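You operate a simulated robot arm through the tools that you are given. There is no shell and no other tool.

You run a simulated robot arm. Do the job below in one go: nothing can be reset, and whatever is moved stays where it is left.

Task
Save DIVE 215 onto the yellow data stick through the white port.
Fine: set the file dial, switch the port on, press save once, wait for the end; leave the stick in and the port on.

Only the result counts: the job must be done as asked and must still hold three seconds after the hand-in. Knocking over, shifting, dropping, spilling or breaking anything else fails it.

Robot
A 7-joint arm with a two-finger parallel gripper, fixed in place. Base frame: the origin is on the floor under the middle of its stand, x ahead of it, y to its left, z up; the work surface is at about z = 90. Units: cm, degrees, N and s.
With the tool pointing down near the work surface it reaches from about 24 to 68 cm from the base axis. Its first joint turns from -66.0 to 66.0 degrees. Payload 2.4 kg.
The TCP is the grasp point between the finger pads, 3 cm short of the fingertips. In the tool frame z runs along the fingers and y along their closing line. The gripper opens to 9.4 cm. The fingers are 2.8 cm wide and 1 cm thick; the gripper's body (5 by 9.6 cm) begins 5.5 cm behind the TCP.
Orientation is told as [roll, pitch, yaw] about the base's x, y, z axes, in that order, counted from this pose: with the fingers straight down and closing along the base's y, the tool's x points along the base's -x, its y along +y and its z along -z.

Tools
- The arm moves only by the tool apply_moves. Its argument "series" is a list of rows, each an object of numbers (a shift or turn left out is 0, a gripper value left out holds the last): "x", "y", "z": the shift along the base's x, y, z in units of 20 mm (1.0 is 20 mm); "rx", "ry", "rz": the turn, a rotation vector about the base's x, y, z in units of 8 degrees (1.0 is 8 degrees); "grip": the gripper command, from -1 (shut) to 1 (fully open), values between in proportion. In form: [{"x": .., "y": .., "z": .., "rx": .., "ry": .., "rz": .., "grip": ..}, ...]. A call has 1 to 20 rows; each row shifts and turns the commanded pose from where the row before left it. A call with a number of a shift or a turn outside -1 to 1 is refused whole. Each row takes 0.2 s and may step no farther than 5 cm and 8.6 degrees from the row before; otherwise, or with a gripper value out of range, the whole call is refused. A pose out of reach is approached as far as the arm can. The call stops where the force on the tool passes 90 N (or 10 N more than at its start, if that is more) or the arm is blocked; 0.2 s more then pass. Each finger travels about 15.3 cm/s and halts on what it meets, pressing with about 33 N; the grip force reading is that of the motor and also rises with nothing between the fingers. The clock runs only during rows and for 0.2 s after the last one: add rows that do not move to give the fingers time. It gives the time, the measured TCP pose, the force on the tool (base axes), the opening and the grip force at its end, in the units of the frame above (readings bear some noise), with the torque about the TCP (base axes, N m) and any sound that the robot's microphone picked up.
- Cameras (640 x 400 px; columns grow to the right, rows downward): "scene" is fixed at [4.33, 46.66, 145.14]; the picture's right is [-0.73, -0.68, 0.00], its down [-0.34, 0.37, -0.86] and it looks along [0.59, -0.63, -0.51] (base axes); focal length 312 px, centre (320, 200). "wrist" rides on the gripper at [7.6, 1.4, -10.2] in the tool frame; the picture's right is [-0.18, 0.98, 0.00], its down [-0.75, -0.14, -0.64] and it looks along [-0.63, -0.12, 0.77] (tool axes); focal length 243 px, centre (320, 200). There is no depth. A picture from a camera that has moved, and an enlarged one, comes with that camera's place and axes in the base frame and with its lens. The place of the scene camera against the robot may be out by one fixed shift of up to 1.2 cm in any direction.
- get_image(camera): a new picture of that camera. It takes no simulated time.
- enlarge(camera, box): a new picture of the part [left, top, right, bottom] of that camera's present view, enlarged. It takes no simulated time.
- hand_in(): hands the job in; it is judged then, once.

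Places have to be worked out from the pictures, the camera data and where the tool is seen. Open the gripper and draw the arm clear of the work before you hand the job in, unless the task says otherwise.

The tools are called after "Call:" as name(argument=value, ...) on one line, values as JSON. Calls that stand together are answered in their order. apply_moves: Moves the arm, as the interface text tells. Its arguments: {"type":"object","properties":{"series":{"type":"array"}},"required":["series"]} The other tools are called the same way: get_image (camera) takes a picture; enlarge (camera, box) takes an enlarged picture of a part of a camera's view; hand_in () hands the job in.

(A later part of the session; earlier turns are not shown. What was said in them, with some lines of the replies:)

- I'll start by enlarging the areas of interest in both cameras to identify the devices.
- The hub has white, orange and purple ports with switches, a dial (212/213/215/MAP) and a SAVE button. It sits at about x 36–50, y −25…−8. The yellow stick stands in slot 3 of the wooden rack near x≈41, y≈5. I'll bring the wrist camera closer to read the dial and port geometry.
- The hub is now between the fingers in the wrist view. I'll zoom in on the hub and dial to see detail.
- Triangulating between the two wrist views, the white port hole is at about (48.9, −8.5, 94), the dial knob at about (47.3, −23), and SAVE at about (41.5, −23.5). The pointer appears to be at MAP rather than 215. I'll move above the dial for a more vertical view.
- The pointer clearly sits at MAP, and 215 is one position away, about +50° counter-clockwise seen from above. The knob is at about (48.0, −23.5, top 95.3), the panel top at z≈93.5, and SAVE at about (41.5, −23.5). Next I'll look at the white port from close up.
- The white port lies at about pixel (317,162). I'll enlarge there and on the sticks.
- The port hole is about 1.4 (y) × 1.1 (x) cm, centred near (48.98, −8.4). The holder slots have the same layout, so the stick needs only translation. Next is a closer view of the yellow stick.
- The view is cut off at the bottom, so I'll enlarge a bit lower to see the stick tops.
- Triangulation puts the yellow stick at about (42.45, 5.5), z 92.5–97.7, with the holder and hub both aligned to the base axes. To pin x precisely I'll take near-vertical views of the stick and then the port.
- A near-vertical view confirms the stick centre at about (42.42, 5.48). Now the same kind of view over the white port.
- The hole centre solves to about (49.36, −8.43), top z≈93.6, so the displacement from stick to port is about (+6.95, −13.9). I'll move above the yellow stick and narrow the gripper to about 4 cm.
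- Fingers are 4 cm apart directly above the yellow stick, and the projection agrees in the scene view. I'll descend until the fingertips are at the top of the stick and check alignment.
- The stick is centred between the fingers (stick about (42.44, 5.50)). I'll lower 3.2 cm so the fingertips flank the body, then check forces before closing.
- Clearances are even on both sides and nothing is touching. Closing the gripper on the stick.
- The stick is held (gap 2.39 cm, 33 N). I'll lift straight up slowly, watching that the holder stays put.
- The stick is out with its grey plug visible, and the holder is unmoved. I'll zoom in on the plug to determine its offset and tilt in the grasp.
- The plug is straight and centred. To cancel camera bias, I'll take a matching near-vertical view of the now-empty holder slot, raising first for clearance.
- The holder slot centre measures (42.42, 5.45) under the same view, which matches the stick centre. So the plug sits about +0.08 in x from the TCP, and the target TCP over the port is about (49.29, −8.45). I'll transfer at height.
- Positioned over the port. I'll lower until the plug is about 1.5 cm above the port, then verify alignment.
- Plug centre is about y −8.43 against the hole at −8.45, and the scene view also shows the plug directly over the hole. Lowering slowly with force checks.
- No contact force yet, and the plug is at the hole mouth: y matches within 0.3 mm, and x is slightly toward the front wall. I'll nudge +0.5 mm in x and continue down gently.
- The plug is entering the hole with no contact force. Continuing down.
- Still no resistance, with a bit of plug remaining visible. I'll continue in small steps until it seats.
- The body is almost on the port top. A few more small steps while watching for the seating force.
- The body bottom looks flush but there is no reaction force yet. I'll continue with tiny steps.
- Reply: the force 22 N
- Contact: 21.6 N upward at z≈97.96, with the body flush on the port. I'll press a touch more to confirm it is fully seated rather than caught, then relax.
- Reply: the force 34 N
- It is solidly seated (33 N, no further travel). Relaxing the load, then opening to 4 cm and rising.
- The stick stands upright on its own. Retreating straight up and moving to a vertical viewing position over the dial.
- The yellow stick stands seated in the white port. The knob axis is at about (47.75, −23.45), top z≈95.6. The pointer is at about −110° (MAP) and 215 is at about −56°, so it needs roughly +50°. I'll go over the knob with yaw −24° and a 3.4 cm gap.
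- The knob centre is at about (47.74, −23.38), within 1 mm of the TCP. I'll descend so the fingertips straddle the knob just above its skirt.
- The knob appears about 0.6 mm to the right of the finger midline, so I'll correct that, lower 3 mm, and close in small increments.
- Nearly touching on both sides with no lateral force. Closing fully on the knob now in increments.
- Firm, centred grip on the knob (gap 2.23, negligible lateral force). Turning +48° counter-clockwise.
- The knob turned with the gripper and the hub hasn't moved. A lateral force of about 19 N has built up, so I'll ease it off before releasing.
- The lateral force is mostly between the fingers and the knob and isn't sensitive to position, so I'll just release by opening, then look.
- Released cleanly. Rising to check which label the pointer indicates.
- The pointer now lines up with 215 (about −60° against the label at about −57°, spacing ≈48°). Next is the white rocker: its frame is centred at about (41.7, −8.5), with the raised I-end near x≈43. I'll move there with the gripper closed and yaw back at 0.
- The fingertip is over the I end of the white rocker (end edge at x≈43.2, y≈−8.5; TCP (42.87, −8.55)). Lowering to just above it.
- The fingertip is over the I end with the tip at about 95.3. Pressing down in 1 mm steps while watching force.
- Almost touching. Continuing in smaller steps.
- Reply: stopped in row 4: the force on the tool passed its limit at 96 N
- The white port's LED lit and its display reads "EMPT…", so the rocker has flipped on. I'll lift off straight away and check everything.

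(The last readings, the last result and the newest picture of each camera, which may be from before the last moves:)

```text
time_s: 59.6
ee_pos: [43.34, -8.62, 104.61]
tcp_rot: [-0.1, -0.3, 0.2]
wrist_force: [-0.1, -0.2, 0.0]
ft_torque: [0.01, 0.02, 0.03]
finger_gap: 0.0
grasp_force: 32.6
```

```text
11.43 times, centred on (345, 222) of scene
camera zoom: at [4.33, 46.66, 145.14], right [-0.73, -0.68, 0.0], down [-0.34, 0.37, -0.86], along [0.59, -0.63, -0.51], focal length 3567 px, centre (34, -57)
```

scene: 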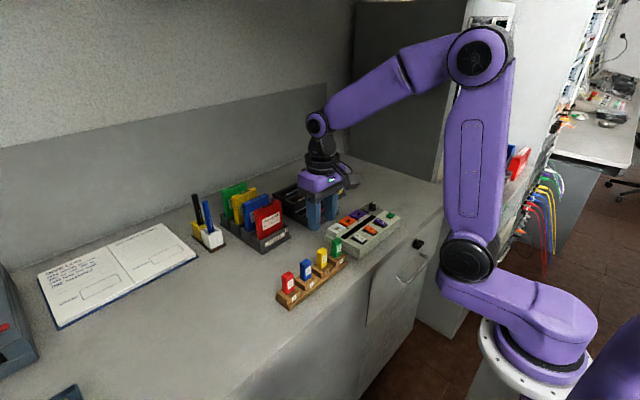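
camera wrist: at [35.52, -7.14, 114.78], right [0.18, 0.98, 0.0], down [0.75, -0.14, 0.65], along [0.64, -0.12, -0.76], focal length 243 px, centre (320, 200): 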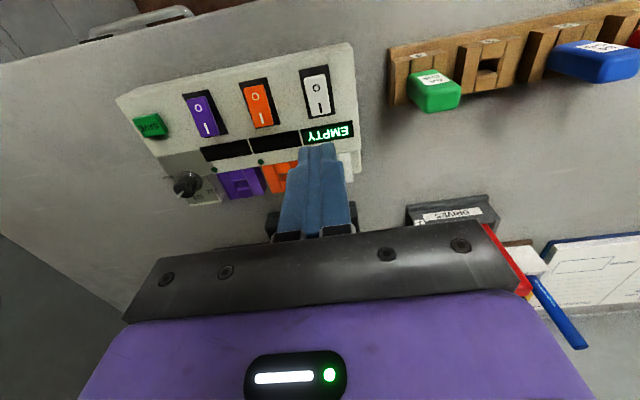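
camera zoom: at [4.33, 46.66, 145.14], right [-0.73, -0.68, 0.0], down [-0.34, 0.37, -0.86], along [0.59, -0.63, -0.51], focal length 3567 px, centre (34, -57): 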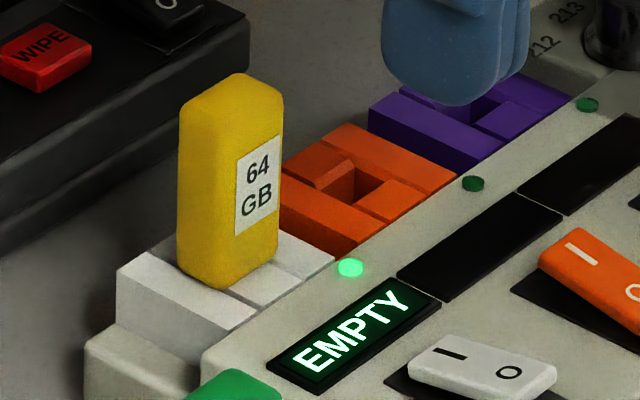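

The hub is unmoved, the stick is upright and flush, the white LED is lit and its display reads "EMPTY" (a blank stick). Before saving, I'll double-check the dial pointer from both cameras.

Call:
enlarge(camera="scene", box=[355, 195, 395, 225])

Call:
enlarge(camera="wrist", box=[155, 160, 235, 210])

Call:
enlarge(camera="wrist", box=[100, 50, 260, 150])

```text
13.33 times, centred on (375, 210) of scene
camera zoom: at [4.33, 46.66, 145.14], right [-0.73, -0.68, 0.0], down [-0.34, 0.37, -0.86], along [0.59, -0.63, -0.51], focal length 4161 px, centre (-413, 67)
```

zoom: 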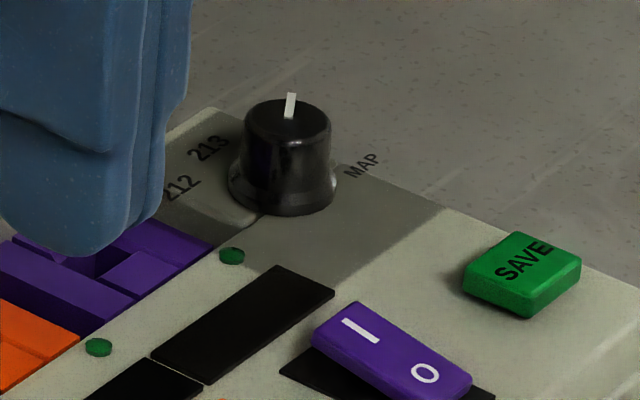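

```text
8.00 times, centred on (195, 185) of wrist
camera zoom: at [35.52, -7.14, 114.78], right [0.18, 0.98, 0.0], down [0.75, -0.14, 0.65], along [0.64, -0.12, -0.76], focal length 1941 px, centre (1320, 320)
```

zoom: 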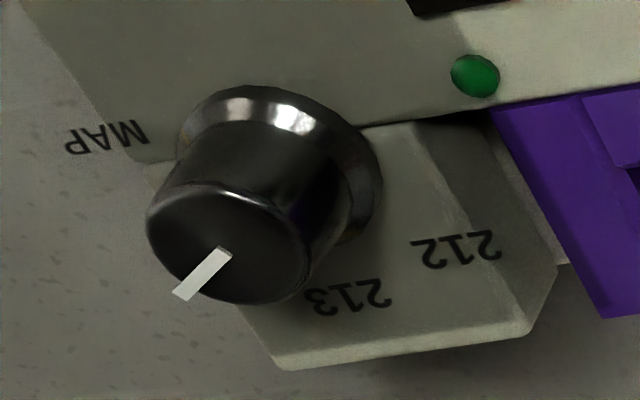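

```text
4.00 times, centred on (180, 100) of wrist
camera zoom: at [35.52, -7.14, 114.78], right [0.18, 0.98, 0.0], down [0.75, -0.14, 0.65], along [0.64, -0.12, -0.76], focal length 970 px, centre (880, 600)
```

zoom: 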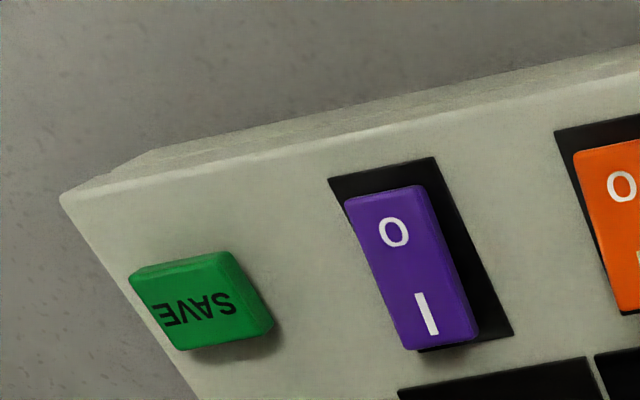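

Both views agree that the pointer is at about −59°, and the labels fit a 50° spacing with 215 at about −60°, so the dial is on 215. Now I'll hover over SAVE at about (41.5, −23.5), correcting the tiny tilt.

Call:
apply_moves(series=[{"x": -0.102, "y": -0.827, "rx": 0.01, "ry": 0.035, "rz": -0.02}, {"x": -0.102, "y": -0.827}, {"x": -0.102, "y": -0.827}, {"x": -0.102, "y": -0.827}, {"x": -0.102, "y": -0.827}, {"x": -0.102, "y": -0.827}, {"x": -0.102, "y": -0.827}, {"x": -0.102, "y": -0.827}, {"x": -0.102, "y": -0.827}, {}, {}])

Call:
get_image(camera="wrist")

Call:
enlarge(camera="wrist", box=[256, 70, 384, 150])

```text
time_s: 62.0
ee_pos: [41.52, -23.62, 104.56]
tcp_rot: [0.0, 0.0, -0.1]
wrist_force: [0.2, 0.2, 0.1]
ft_torque: [0.0, -0.01, 0.0]
finger_gap: 0.0
grasp_force: 32.8
```

```text
taken
camera wrist: at [33.81, -22.08, 114.84], right [0.19, 0.98, 0.0], down [0.75, -0.14, 0.64], along [0.63, -0.12, -0.77], focal length 243 px, centre (320, 200)
```

wrist: 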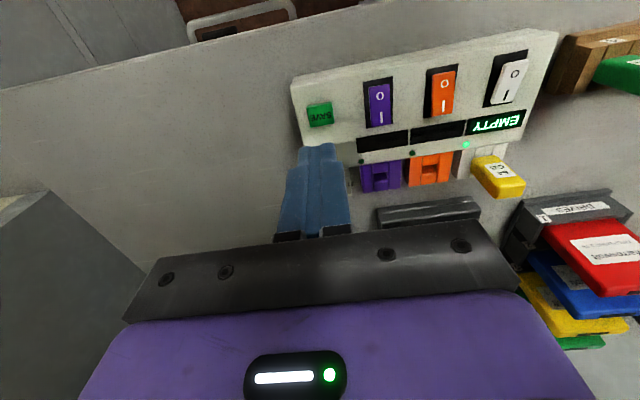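

```text
5.00 times, centred on (320, 110) of wrist
camera zoom: at [33.81, -22.08, 114.84], right [0.19, 0.98, 0.0], down [0.75, -0.14, 0.64], along [0.63, -0.12, -0.77], focal length 1213 px, centre (320, 650)
```

zoom: 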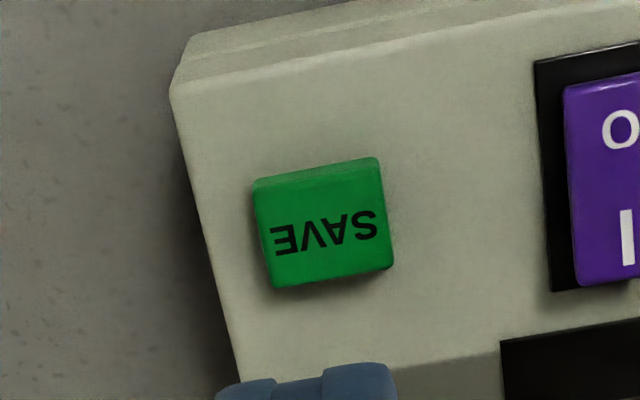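

The button centre is at about (41.40, −23.43). Small correction, then descend to just above it.

Call:
apply_moves(series=[{"x": -0.03, "y": 0.05, "z": -0.6}, {"z": -0.6}, {"z": -0.6}, {"z": -0.6}, {"z": -0.45}, {"z": -0.3}, {}, {}])

Call:
enlarge(camera="wrist", box=[256, 90, 384, 170])

Call:
enlarge(camera="scene", box=[360, 190, 420, 235])

```text
time_s: 63.9
ee_pos: [41.31, -23.35, 98.24]
tcp_rot: [0.0, 0.0, -0.1]
wrist_force: [1.1, 0.7, -0.2]
ft_torque: [0.0, 0.03, 0.0]
finger_gap: 0.0
grasp_force: 32.6
```

```text
5.00 times, centred on (320, 130) of wrist
camera zoom: at [33.66, -21.86, 108.49], right [0.19, 0.98, 0.0], down [0.75, -0.14, 0.64], along [0.63, -0.12, -0.77], focal length 1213 px, centre (320, 550)
```

zoom: 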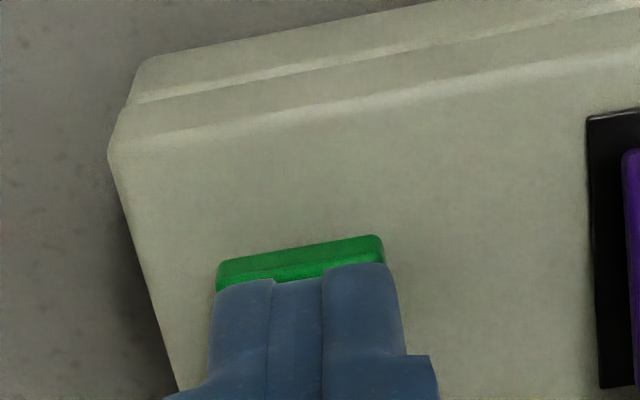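

```text
8.89 times, centred on (390, 212) of scene
camera zoom: at [4.33, 46.66, 145.14], right [-0.73, -0.68, 0.0], down [-0.34, 0.37, -0.86], along [0.59, -0.63, -0.51], focal length 2774 px, centre (-302, 89)
```

zoom: 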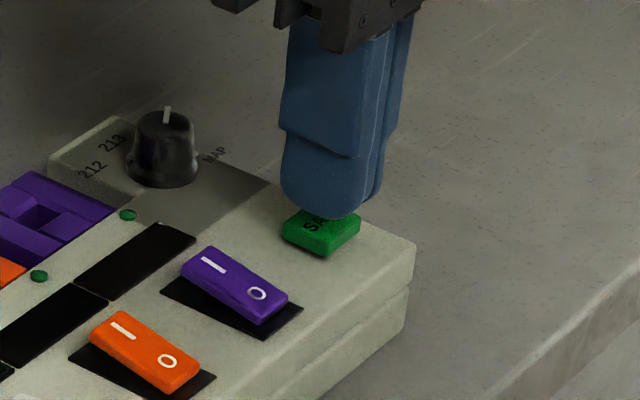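

The fingertip is centred over SAVE with the tip about 1 cm above it. Lowering gently in sub-millimetre steps to avoid a hard hit.

Call:
apply_moves(series=[{"z": -0.05}, {"z": -0.05}, {"z": -0.05}, {"z": -0.05}, {"z": -0.05}, {}])

Call:
enlarge(camera="scene", box=[320, 190, 420, 260])

```text
time_s: 65.2
ee_pos: [41.49, -23.27, 97.64]
tcp_rot: [0.0, 0.0, -0.1]
wrist_force: [0.1, -0.4, -0.3]
ft_torque: [0.01, 0.01, -0.01]
finger_gap: 0.0
grasp_force: 33.4
```

```text
5.71 times, centred on (370, 225) of scene
camera zoom: at [4.33, 46.66, 145.14], right [-0.73, -0.68, 0.0], down [-0.34, 0.37, -0.86], along [0.59, -0.63, -0.51], focal length 1784 px, centre (34, 57)
```

zoom: 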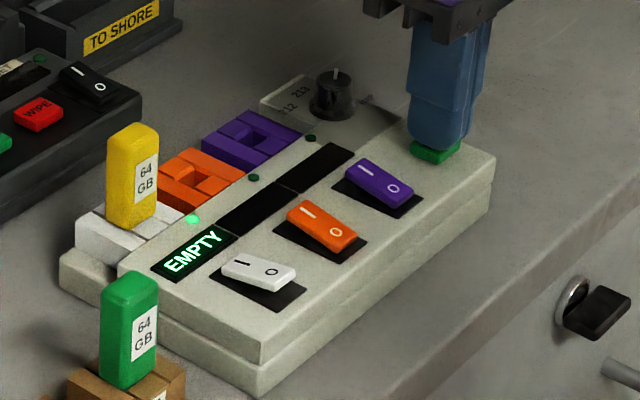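

No contact yet, and the display is still EMPTY. Continuing in small steps.

Call:
apply_moves(series=[{"z": -0.04}, {"z": -0.04}, {"z": -0.04}, {}])

Call:
enlarge(camera="scene", box=[320, 190, 420, 260])

```text
time_s: 66.2
ee_pos: [41.29, -23.37, 97.37]
tcp_rot: [0.0, -0.1, -0.1]
wrist_force: [0.1, 0.0, -0.1]
ft_torque: [-0.01, -0.01, 0.0]
finger_gap: 0.03
grasp_force: 33.1
```

```text
5.71 times, centred on (370, 225) of scene
camera zoom: at [4.33, 46.66, 145.14], right [-0.73, -0.68, 0.0], down [-0.34, 0.37, -0.86], along [0.59, -0.63, -0.51], focal length 1784 px, centre (34, 57)
```

zoom: 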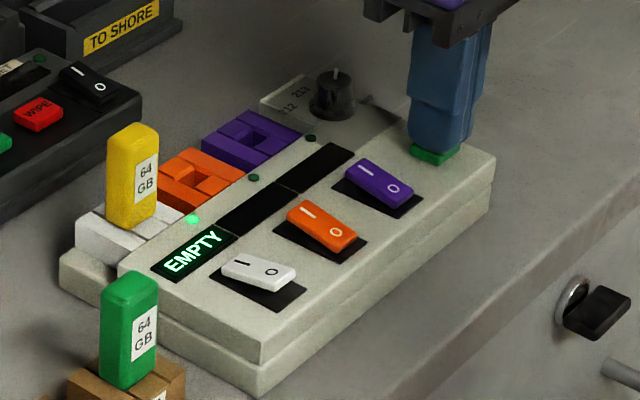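

Still free travel. Continuing with 0.6 mm steps.

Call:
apply_moves(series=[{"z": -0.03}, {"z": -0.03}, {"z": -0.03}, {}])

Call:
enlarge(camera="scene", box=[320, 190, 420, 260])

```text
time_s: 67.2
ee_pos: [41.34, -23.27, 97.25]
tcp_rot: [-0.1, -0.1, -0.1]
wrist_force: [-0.5, -2.2, 3.5]
ft_torque: [-0.03, 0.03, 0.02]
finger_gap: 0.0
grasp_force: 32.9
heard: click
```

```text
5.71 times, centred on (370, 225) of scene
camera zoom: at [4.32, 46.66, 145.14], right [-0.73, -0.68, 0.0], down [-0.34, 0.37, -0.86], along [0.59, -0.63, -0.51], focal length 1784 px, centre (34, 57)
```

zoom: 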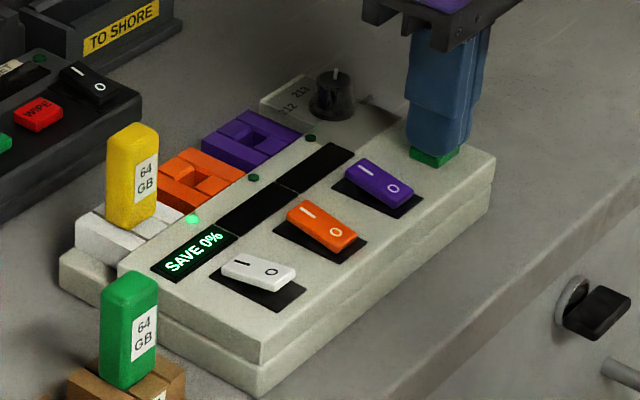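

A click was heard and the display shows "SAVE 0%", so saving has started. Lifting straight off the button (one press only) and waiting.

Call:
apply_moves(series=[{"z": 0.3}, {"z": 0.6}, {"z": 0.8}, {"z": 0.8}, {"z": 0.8}, {"z": 0.8}, {"z": 0.5}, {}, {}])

Call:
enlarge(camera="scene", box=[320, 190, 420, 260])

```text
time_s: 69.2
ee_pos: [41.23, -23.37, 106.53]
tcp_rot: [0.0, -0.1, -0.2]
wrist_force: [-0.9, 0.2, 0.4]
ft_torque: [0.03, -0.03, -0.01]
finger_gap: 0.02
grasp_force: 32.6
```

```text
5.71 times, centred on (370, 225) of scene
camera zoom: at [4.33, 46.66, 145.14], right [-0.73, -0.68, 0.0], down [-0.34, 0.37, -0.86], along [0.59, -0.63, -0.51], focal length 1784 px, centre (34, 57)
```

zoom: 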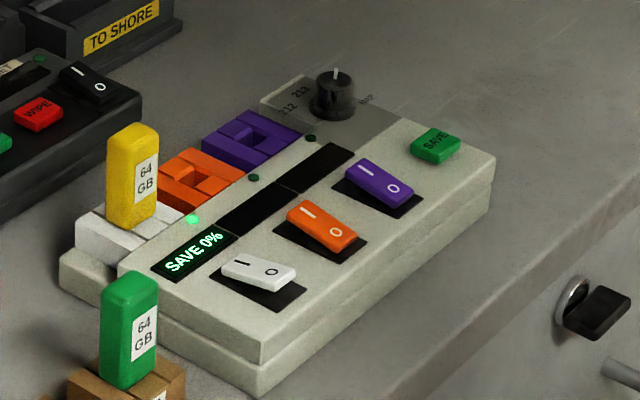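

The display shows SAVE 0% with the button released. While it runs I'll raise the arm clear, open the gripper and wait.

Call:
apply_moves(series=[{"z": 0.8}, {"z": 0.8}, {"z": 0.8}, {"z": 0.8}, {"z": 0.8}, {"z": 0.8}, {"x": -0.5, "z": 0.6}, {"x": -0.5, "z": 0.6, "grip": 1}, {}, {}, {}, {}, {}, {}, {}, {}, {}, {}, {}, {}])

Call:
enlarge(camera="scene", box=[320, 190, 420, 260])

```text
time_s: 73.5
ee_pos: [39.22, -23.51, 118.37]
tcp_rot: [0.1, 0.0, -0.1]
wrist_force: [0.1, -0.3, -0.2]
ft_torque: [0.01, -0.02, 0.0]
finger_gap: 9.4
grasp_force: 0.1
```

```text
5.71 times, centred on (370, 225) of scene
camera zoom: at [4.33, 46.66, 145.14], right [-0.73, -0.68, 0.0], down [-0.34, 0.37, -0.86], along [0.59, -0.63, -0.51], focal length 1784 px, centre (34, 57)
```

zoom: 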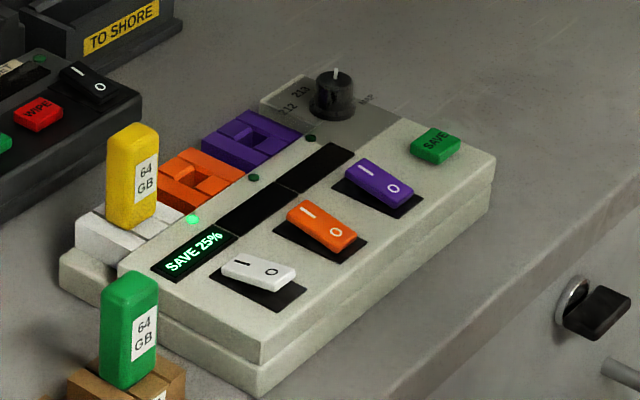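

Progress reads 25%. Arm is clear and the gripper open; waiting further.

Call:
apply_moves(series=[{}, {}, {}, {}, {}, {}, {}, {}, {}, {}, {}, {}, {}, {}, {}, {}, {}, {}, {}, {}])

Call:
apply_moves(series=[{}, {}, {}, {}, {}, {}, {}, {}, {}, {}, {}, {}, {}, {}, {}, {}, {}, {}, {}, {}])

Call:
enlarge(camera="scene", box=[320, 190, 420, 260])

```text
time_s: 77.7
ee_pos: [39.29, -23.29, 118.43]
tcp_rot: [0.0, 0.0, -0.2]
wrist_force: [0.6, -0.1, 0.0]
ft_torque: [0.02, 0.03, 0.0]
finger_gap: 9.38
grasp_force: 0.0
```

```text
time_s: 81.8
ee_pos: [39.32, -23.27, 118.48]
tcp_rot: [-0.1, 0.0, -0.2]
wrist_force: [0.3, -0.6, -0.6]
ft_torque: [0.0, 0.0, -0.04]
finger_gap: 9.4
grasp_force: 0.0
```

```text
5.71 times, centred on (370, 225) of scene
camera zoom: at [4.33, 46.66, 145.14], right [-0.73, -0.68, 0.0], down [-0.34, 0.37, -0.86], along [0.59, -0.63, -0.51], focal length 1784 px, centre (34, 57)
```

zoom: 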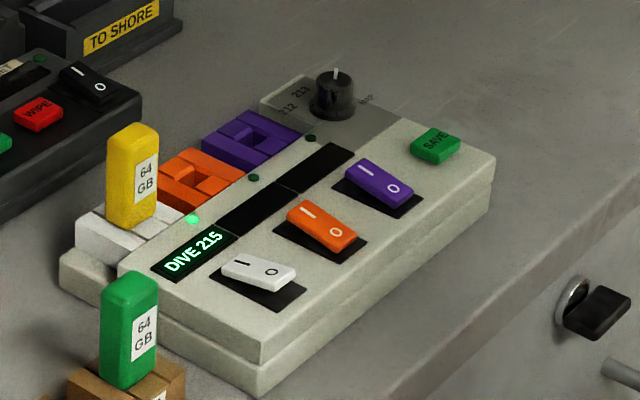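

The white port's display now reads "DIVE 215", so the save has finished with the correct file. A final overall check before handing in.

Call:
get_image(camera="scene")

Call:
enlarge(camera="scene", box=[340, 225, 370, 245])

Call:
get_image(camera="wrist")

```text
taken
```

scene: 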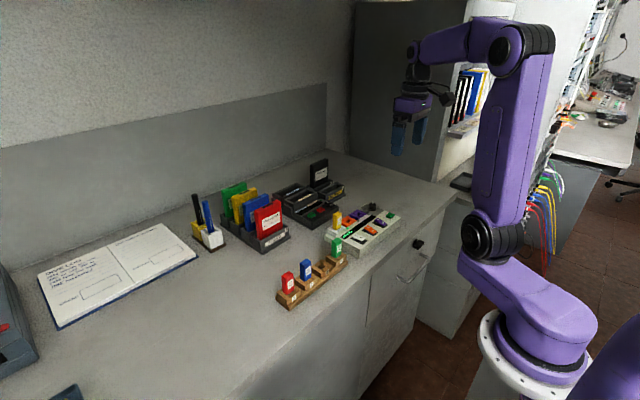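

```text
16.00 times, centred on (355, 235) of scene
camera zoom: at [4.33, 46.66, 145.14], right [-0.73, -0.68, 0.0], down [-0.34, 0.37, -0.86], along [0.59, -0.63, -0.51], focal length 4994 px, centre (-240, -360)
```

zoom: 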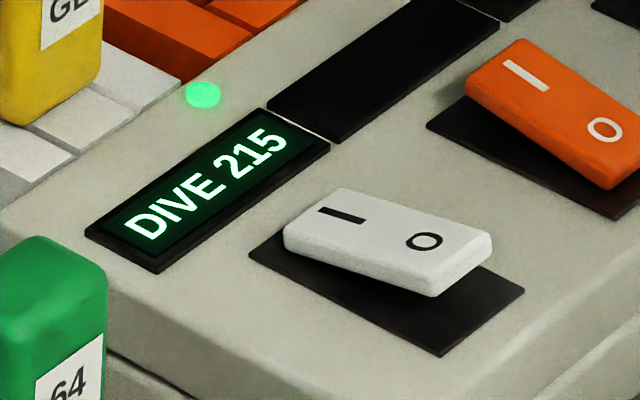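

```text
taken
camera wrist: at [31.64, -21.91, 128.69], right [0.19, 0.98, 0.0], down [0.75, -0.14, 0.64], along [0.63, -0.12, -0.77], focal length 243 px, centre (320, 200)
```

wrist: 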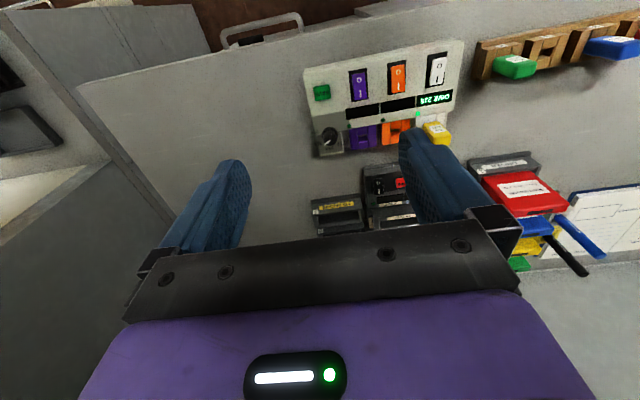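

The display shows DIVE 215, the white port is on, the yellow stick is seated and nothing else has moved. The arm is clear with the gripper open, so I'm handing in.

Call:
hand_in()

```text
The job is handed in.
```

DIVE 215 is saved on the yellow data stick. The white port's display counted up from "SAVE 0%" and finished on "DIVE 215".

- **Stick and port:** the yellow stick is still seated in the white port, and the port is still on with its LED lit.
- **Dial:** I turned it from MAP to 215 before saving.
- **Save:** I pressed SAVE once and waited for the end.
- **Rest of the bench:** the final pictures show nothing else moved. The arm was clear with the gripper open when I handed in.

While I was pressing the white switch, the force briefly reached 96 N, which stopped that move. The switch flipped on as intended, and the pictures showed no shift in the port unit.
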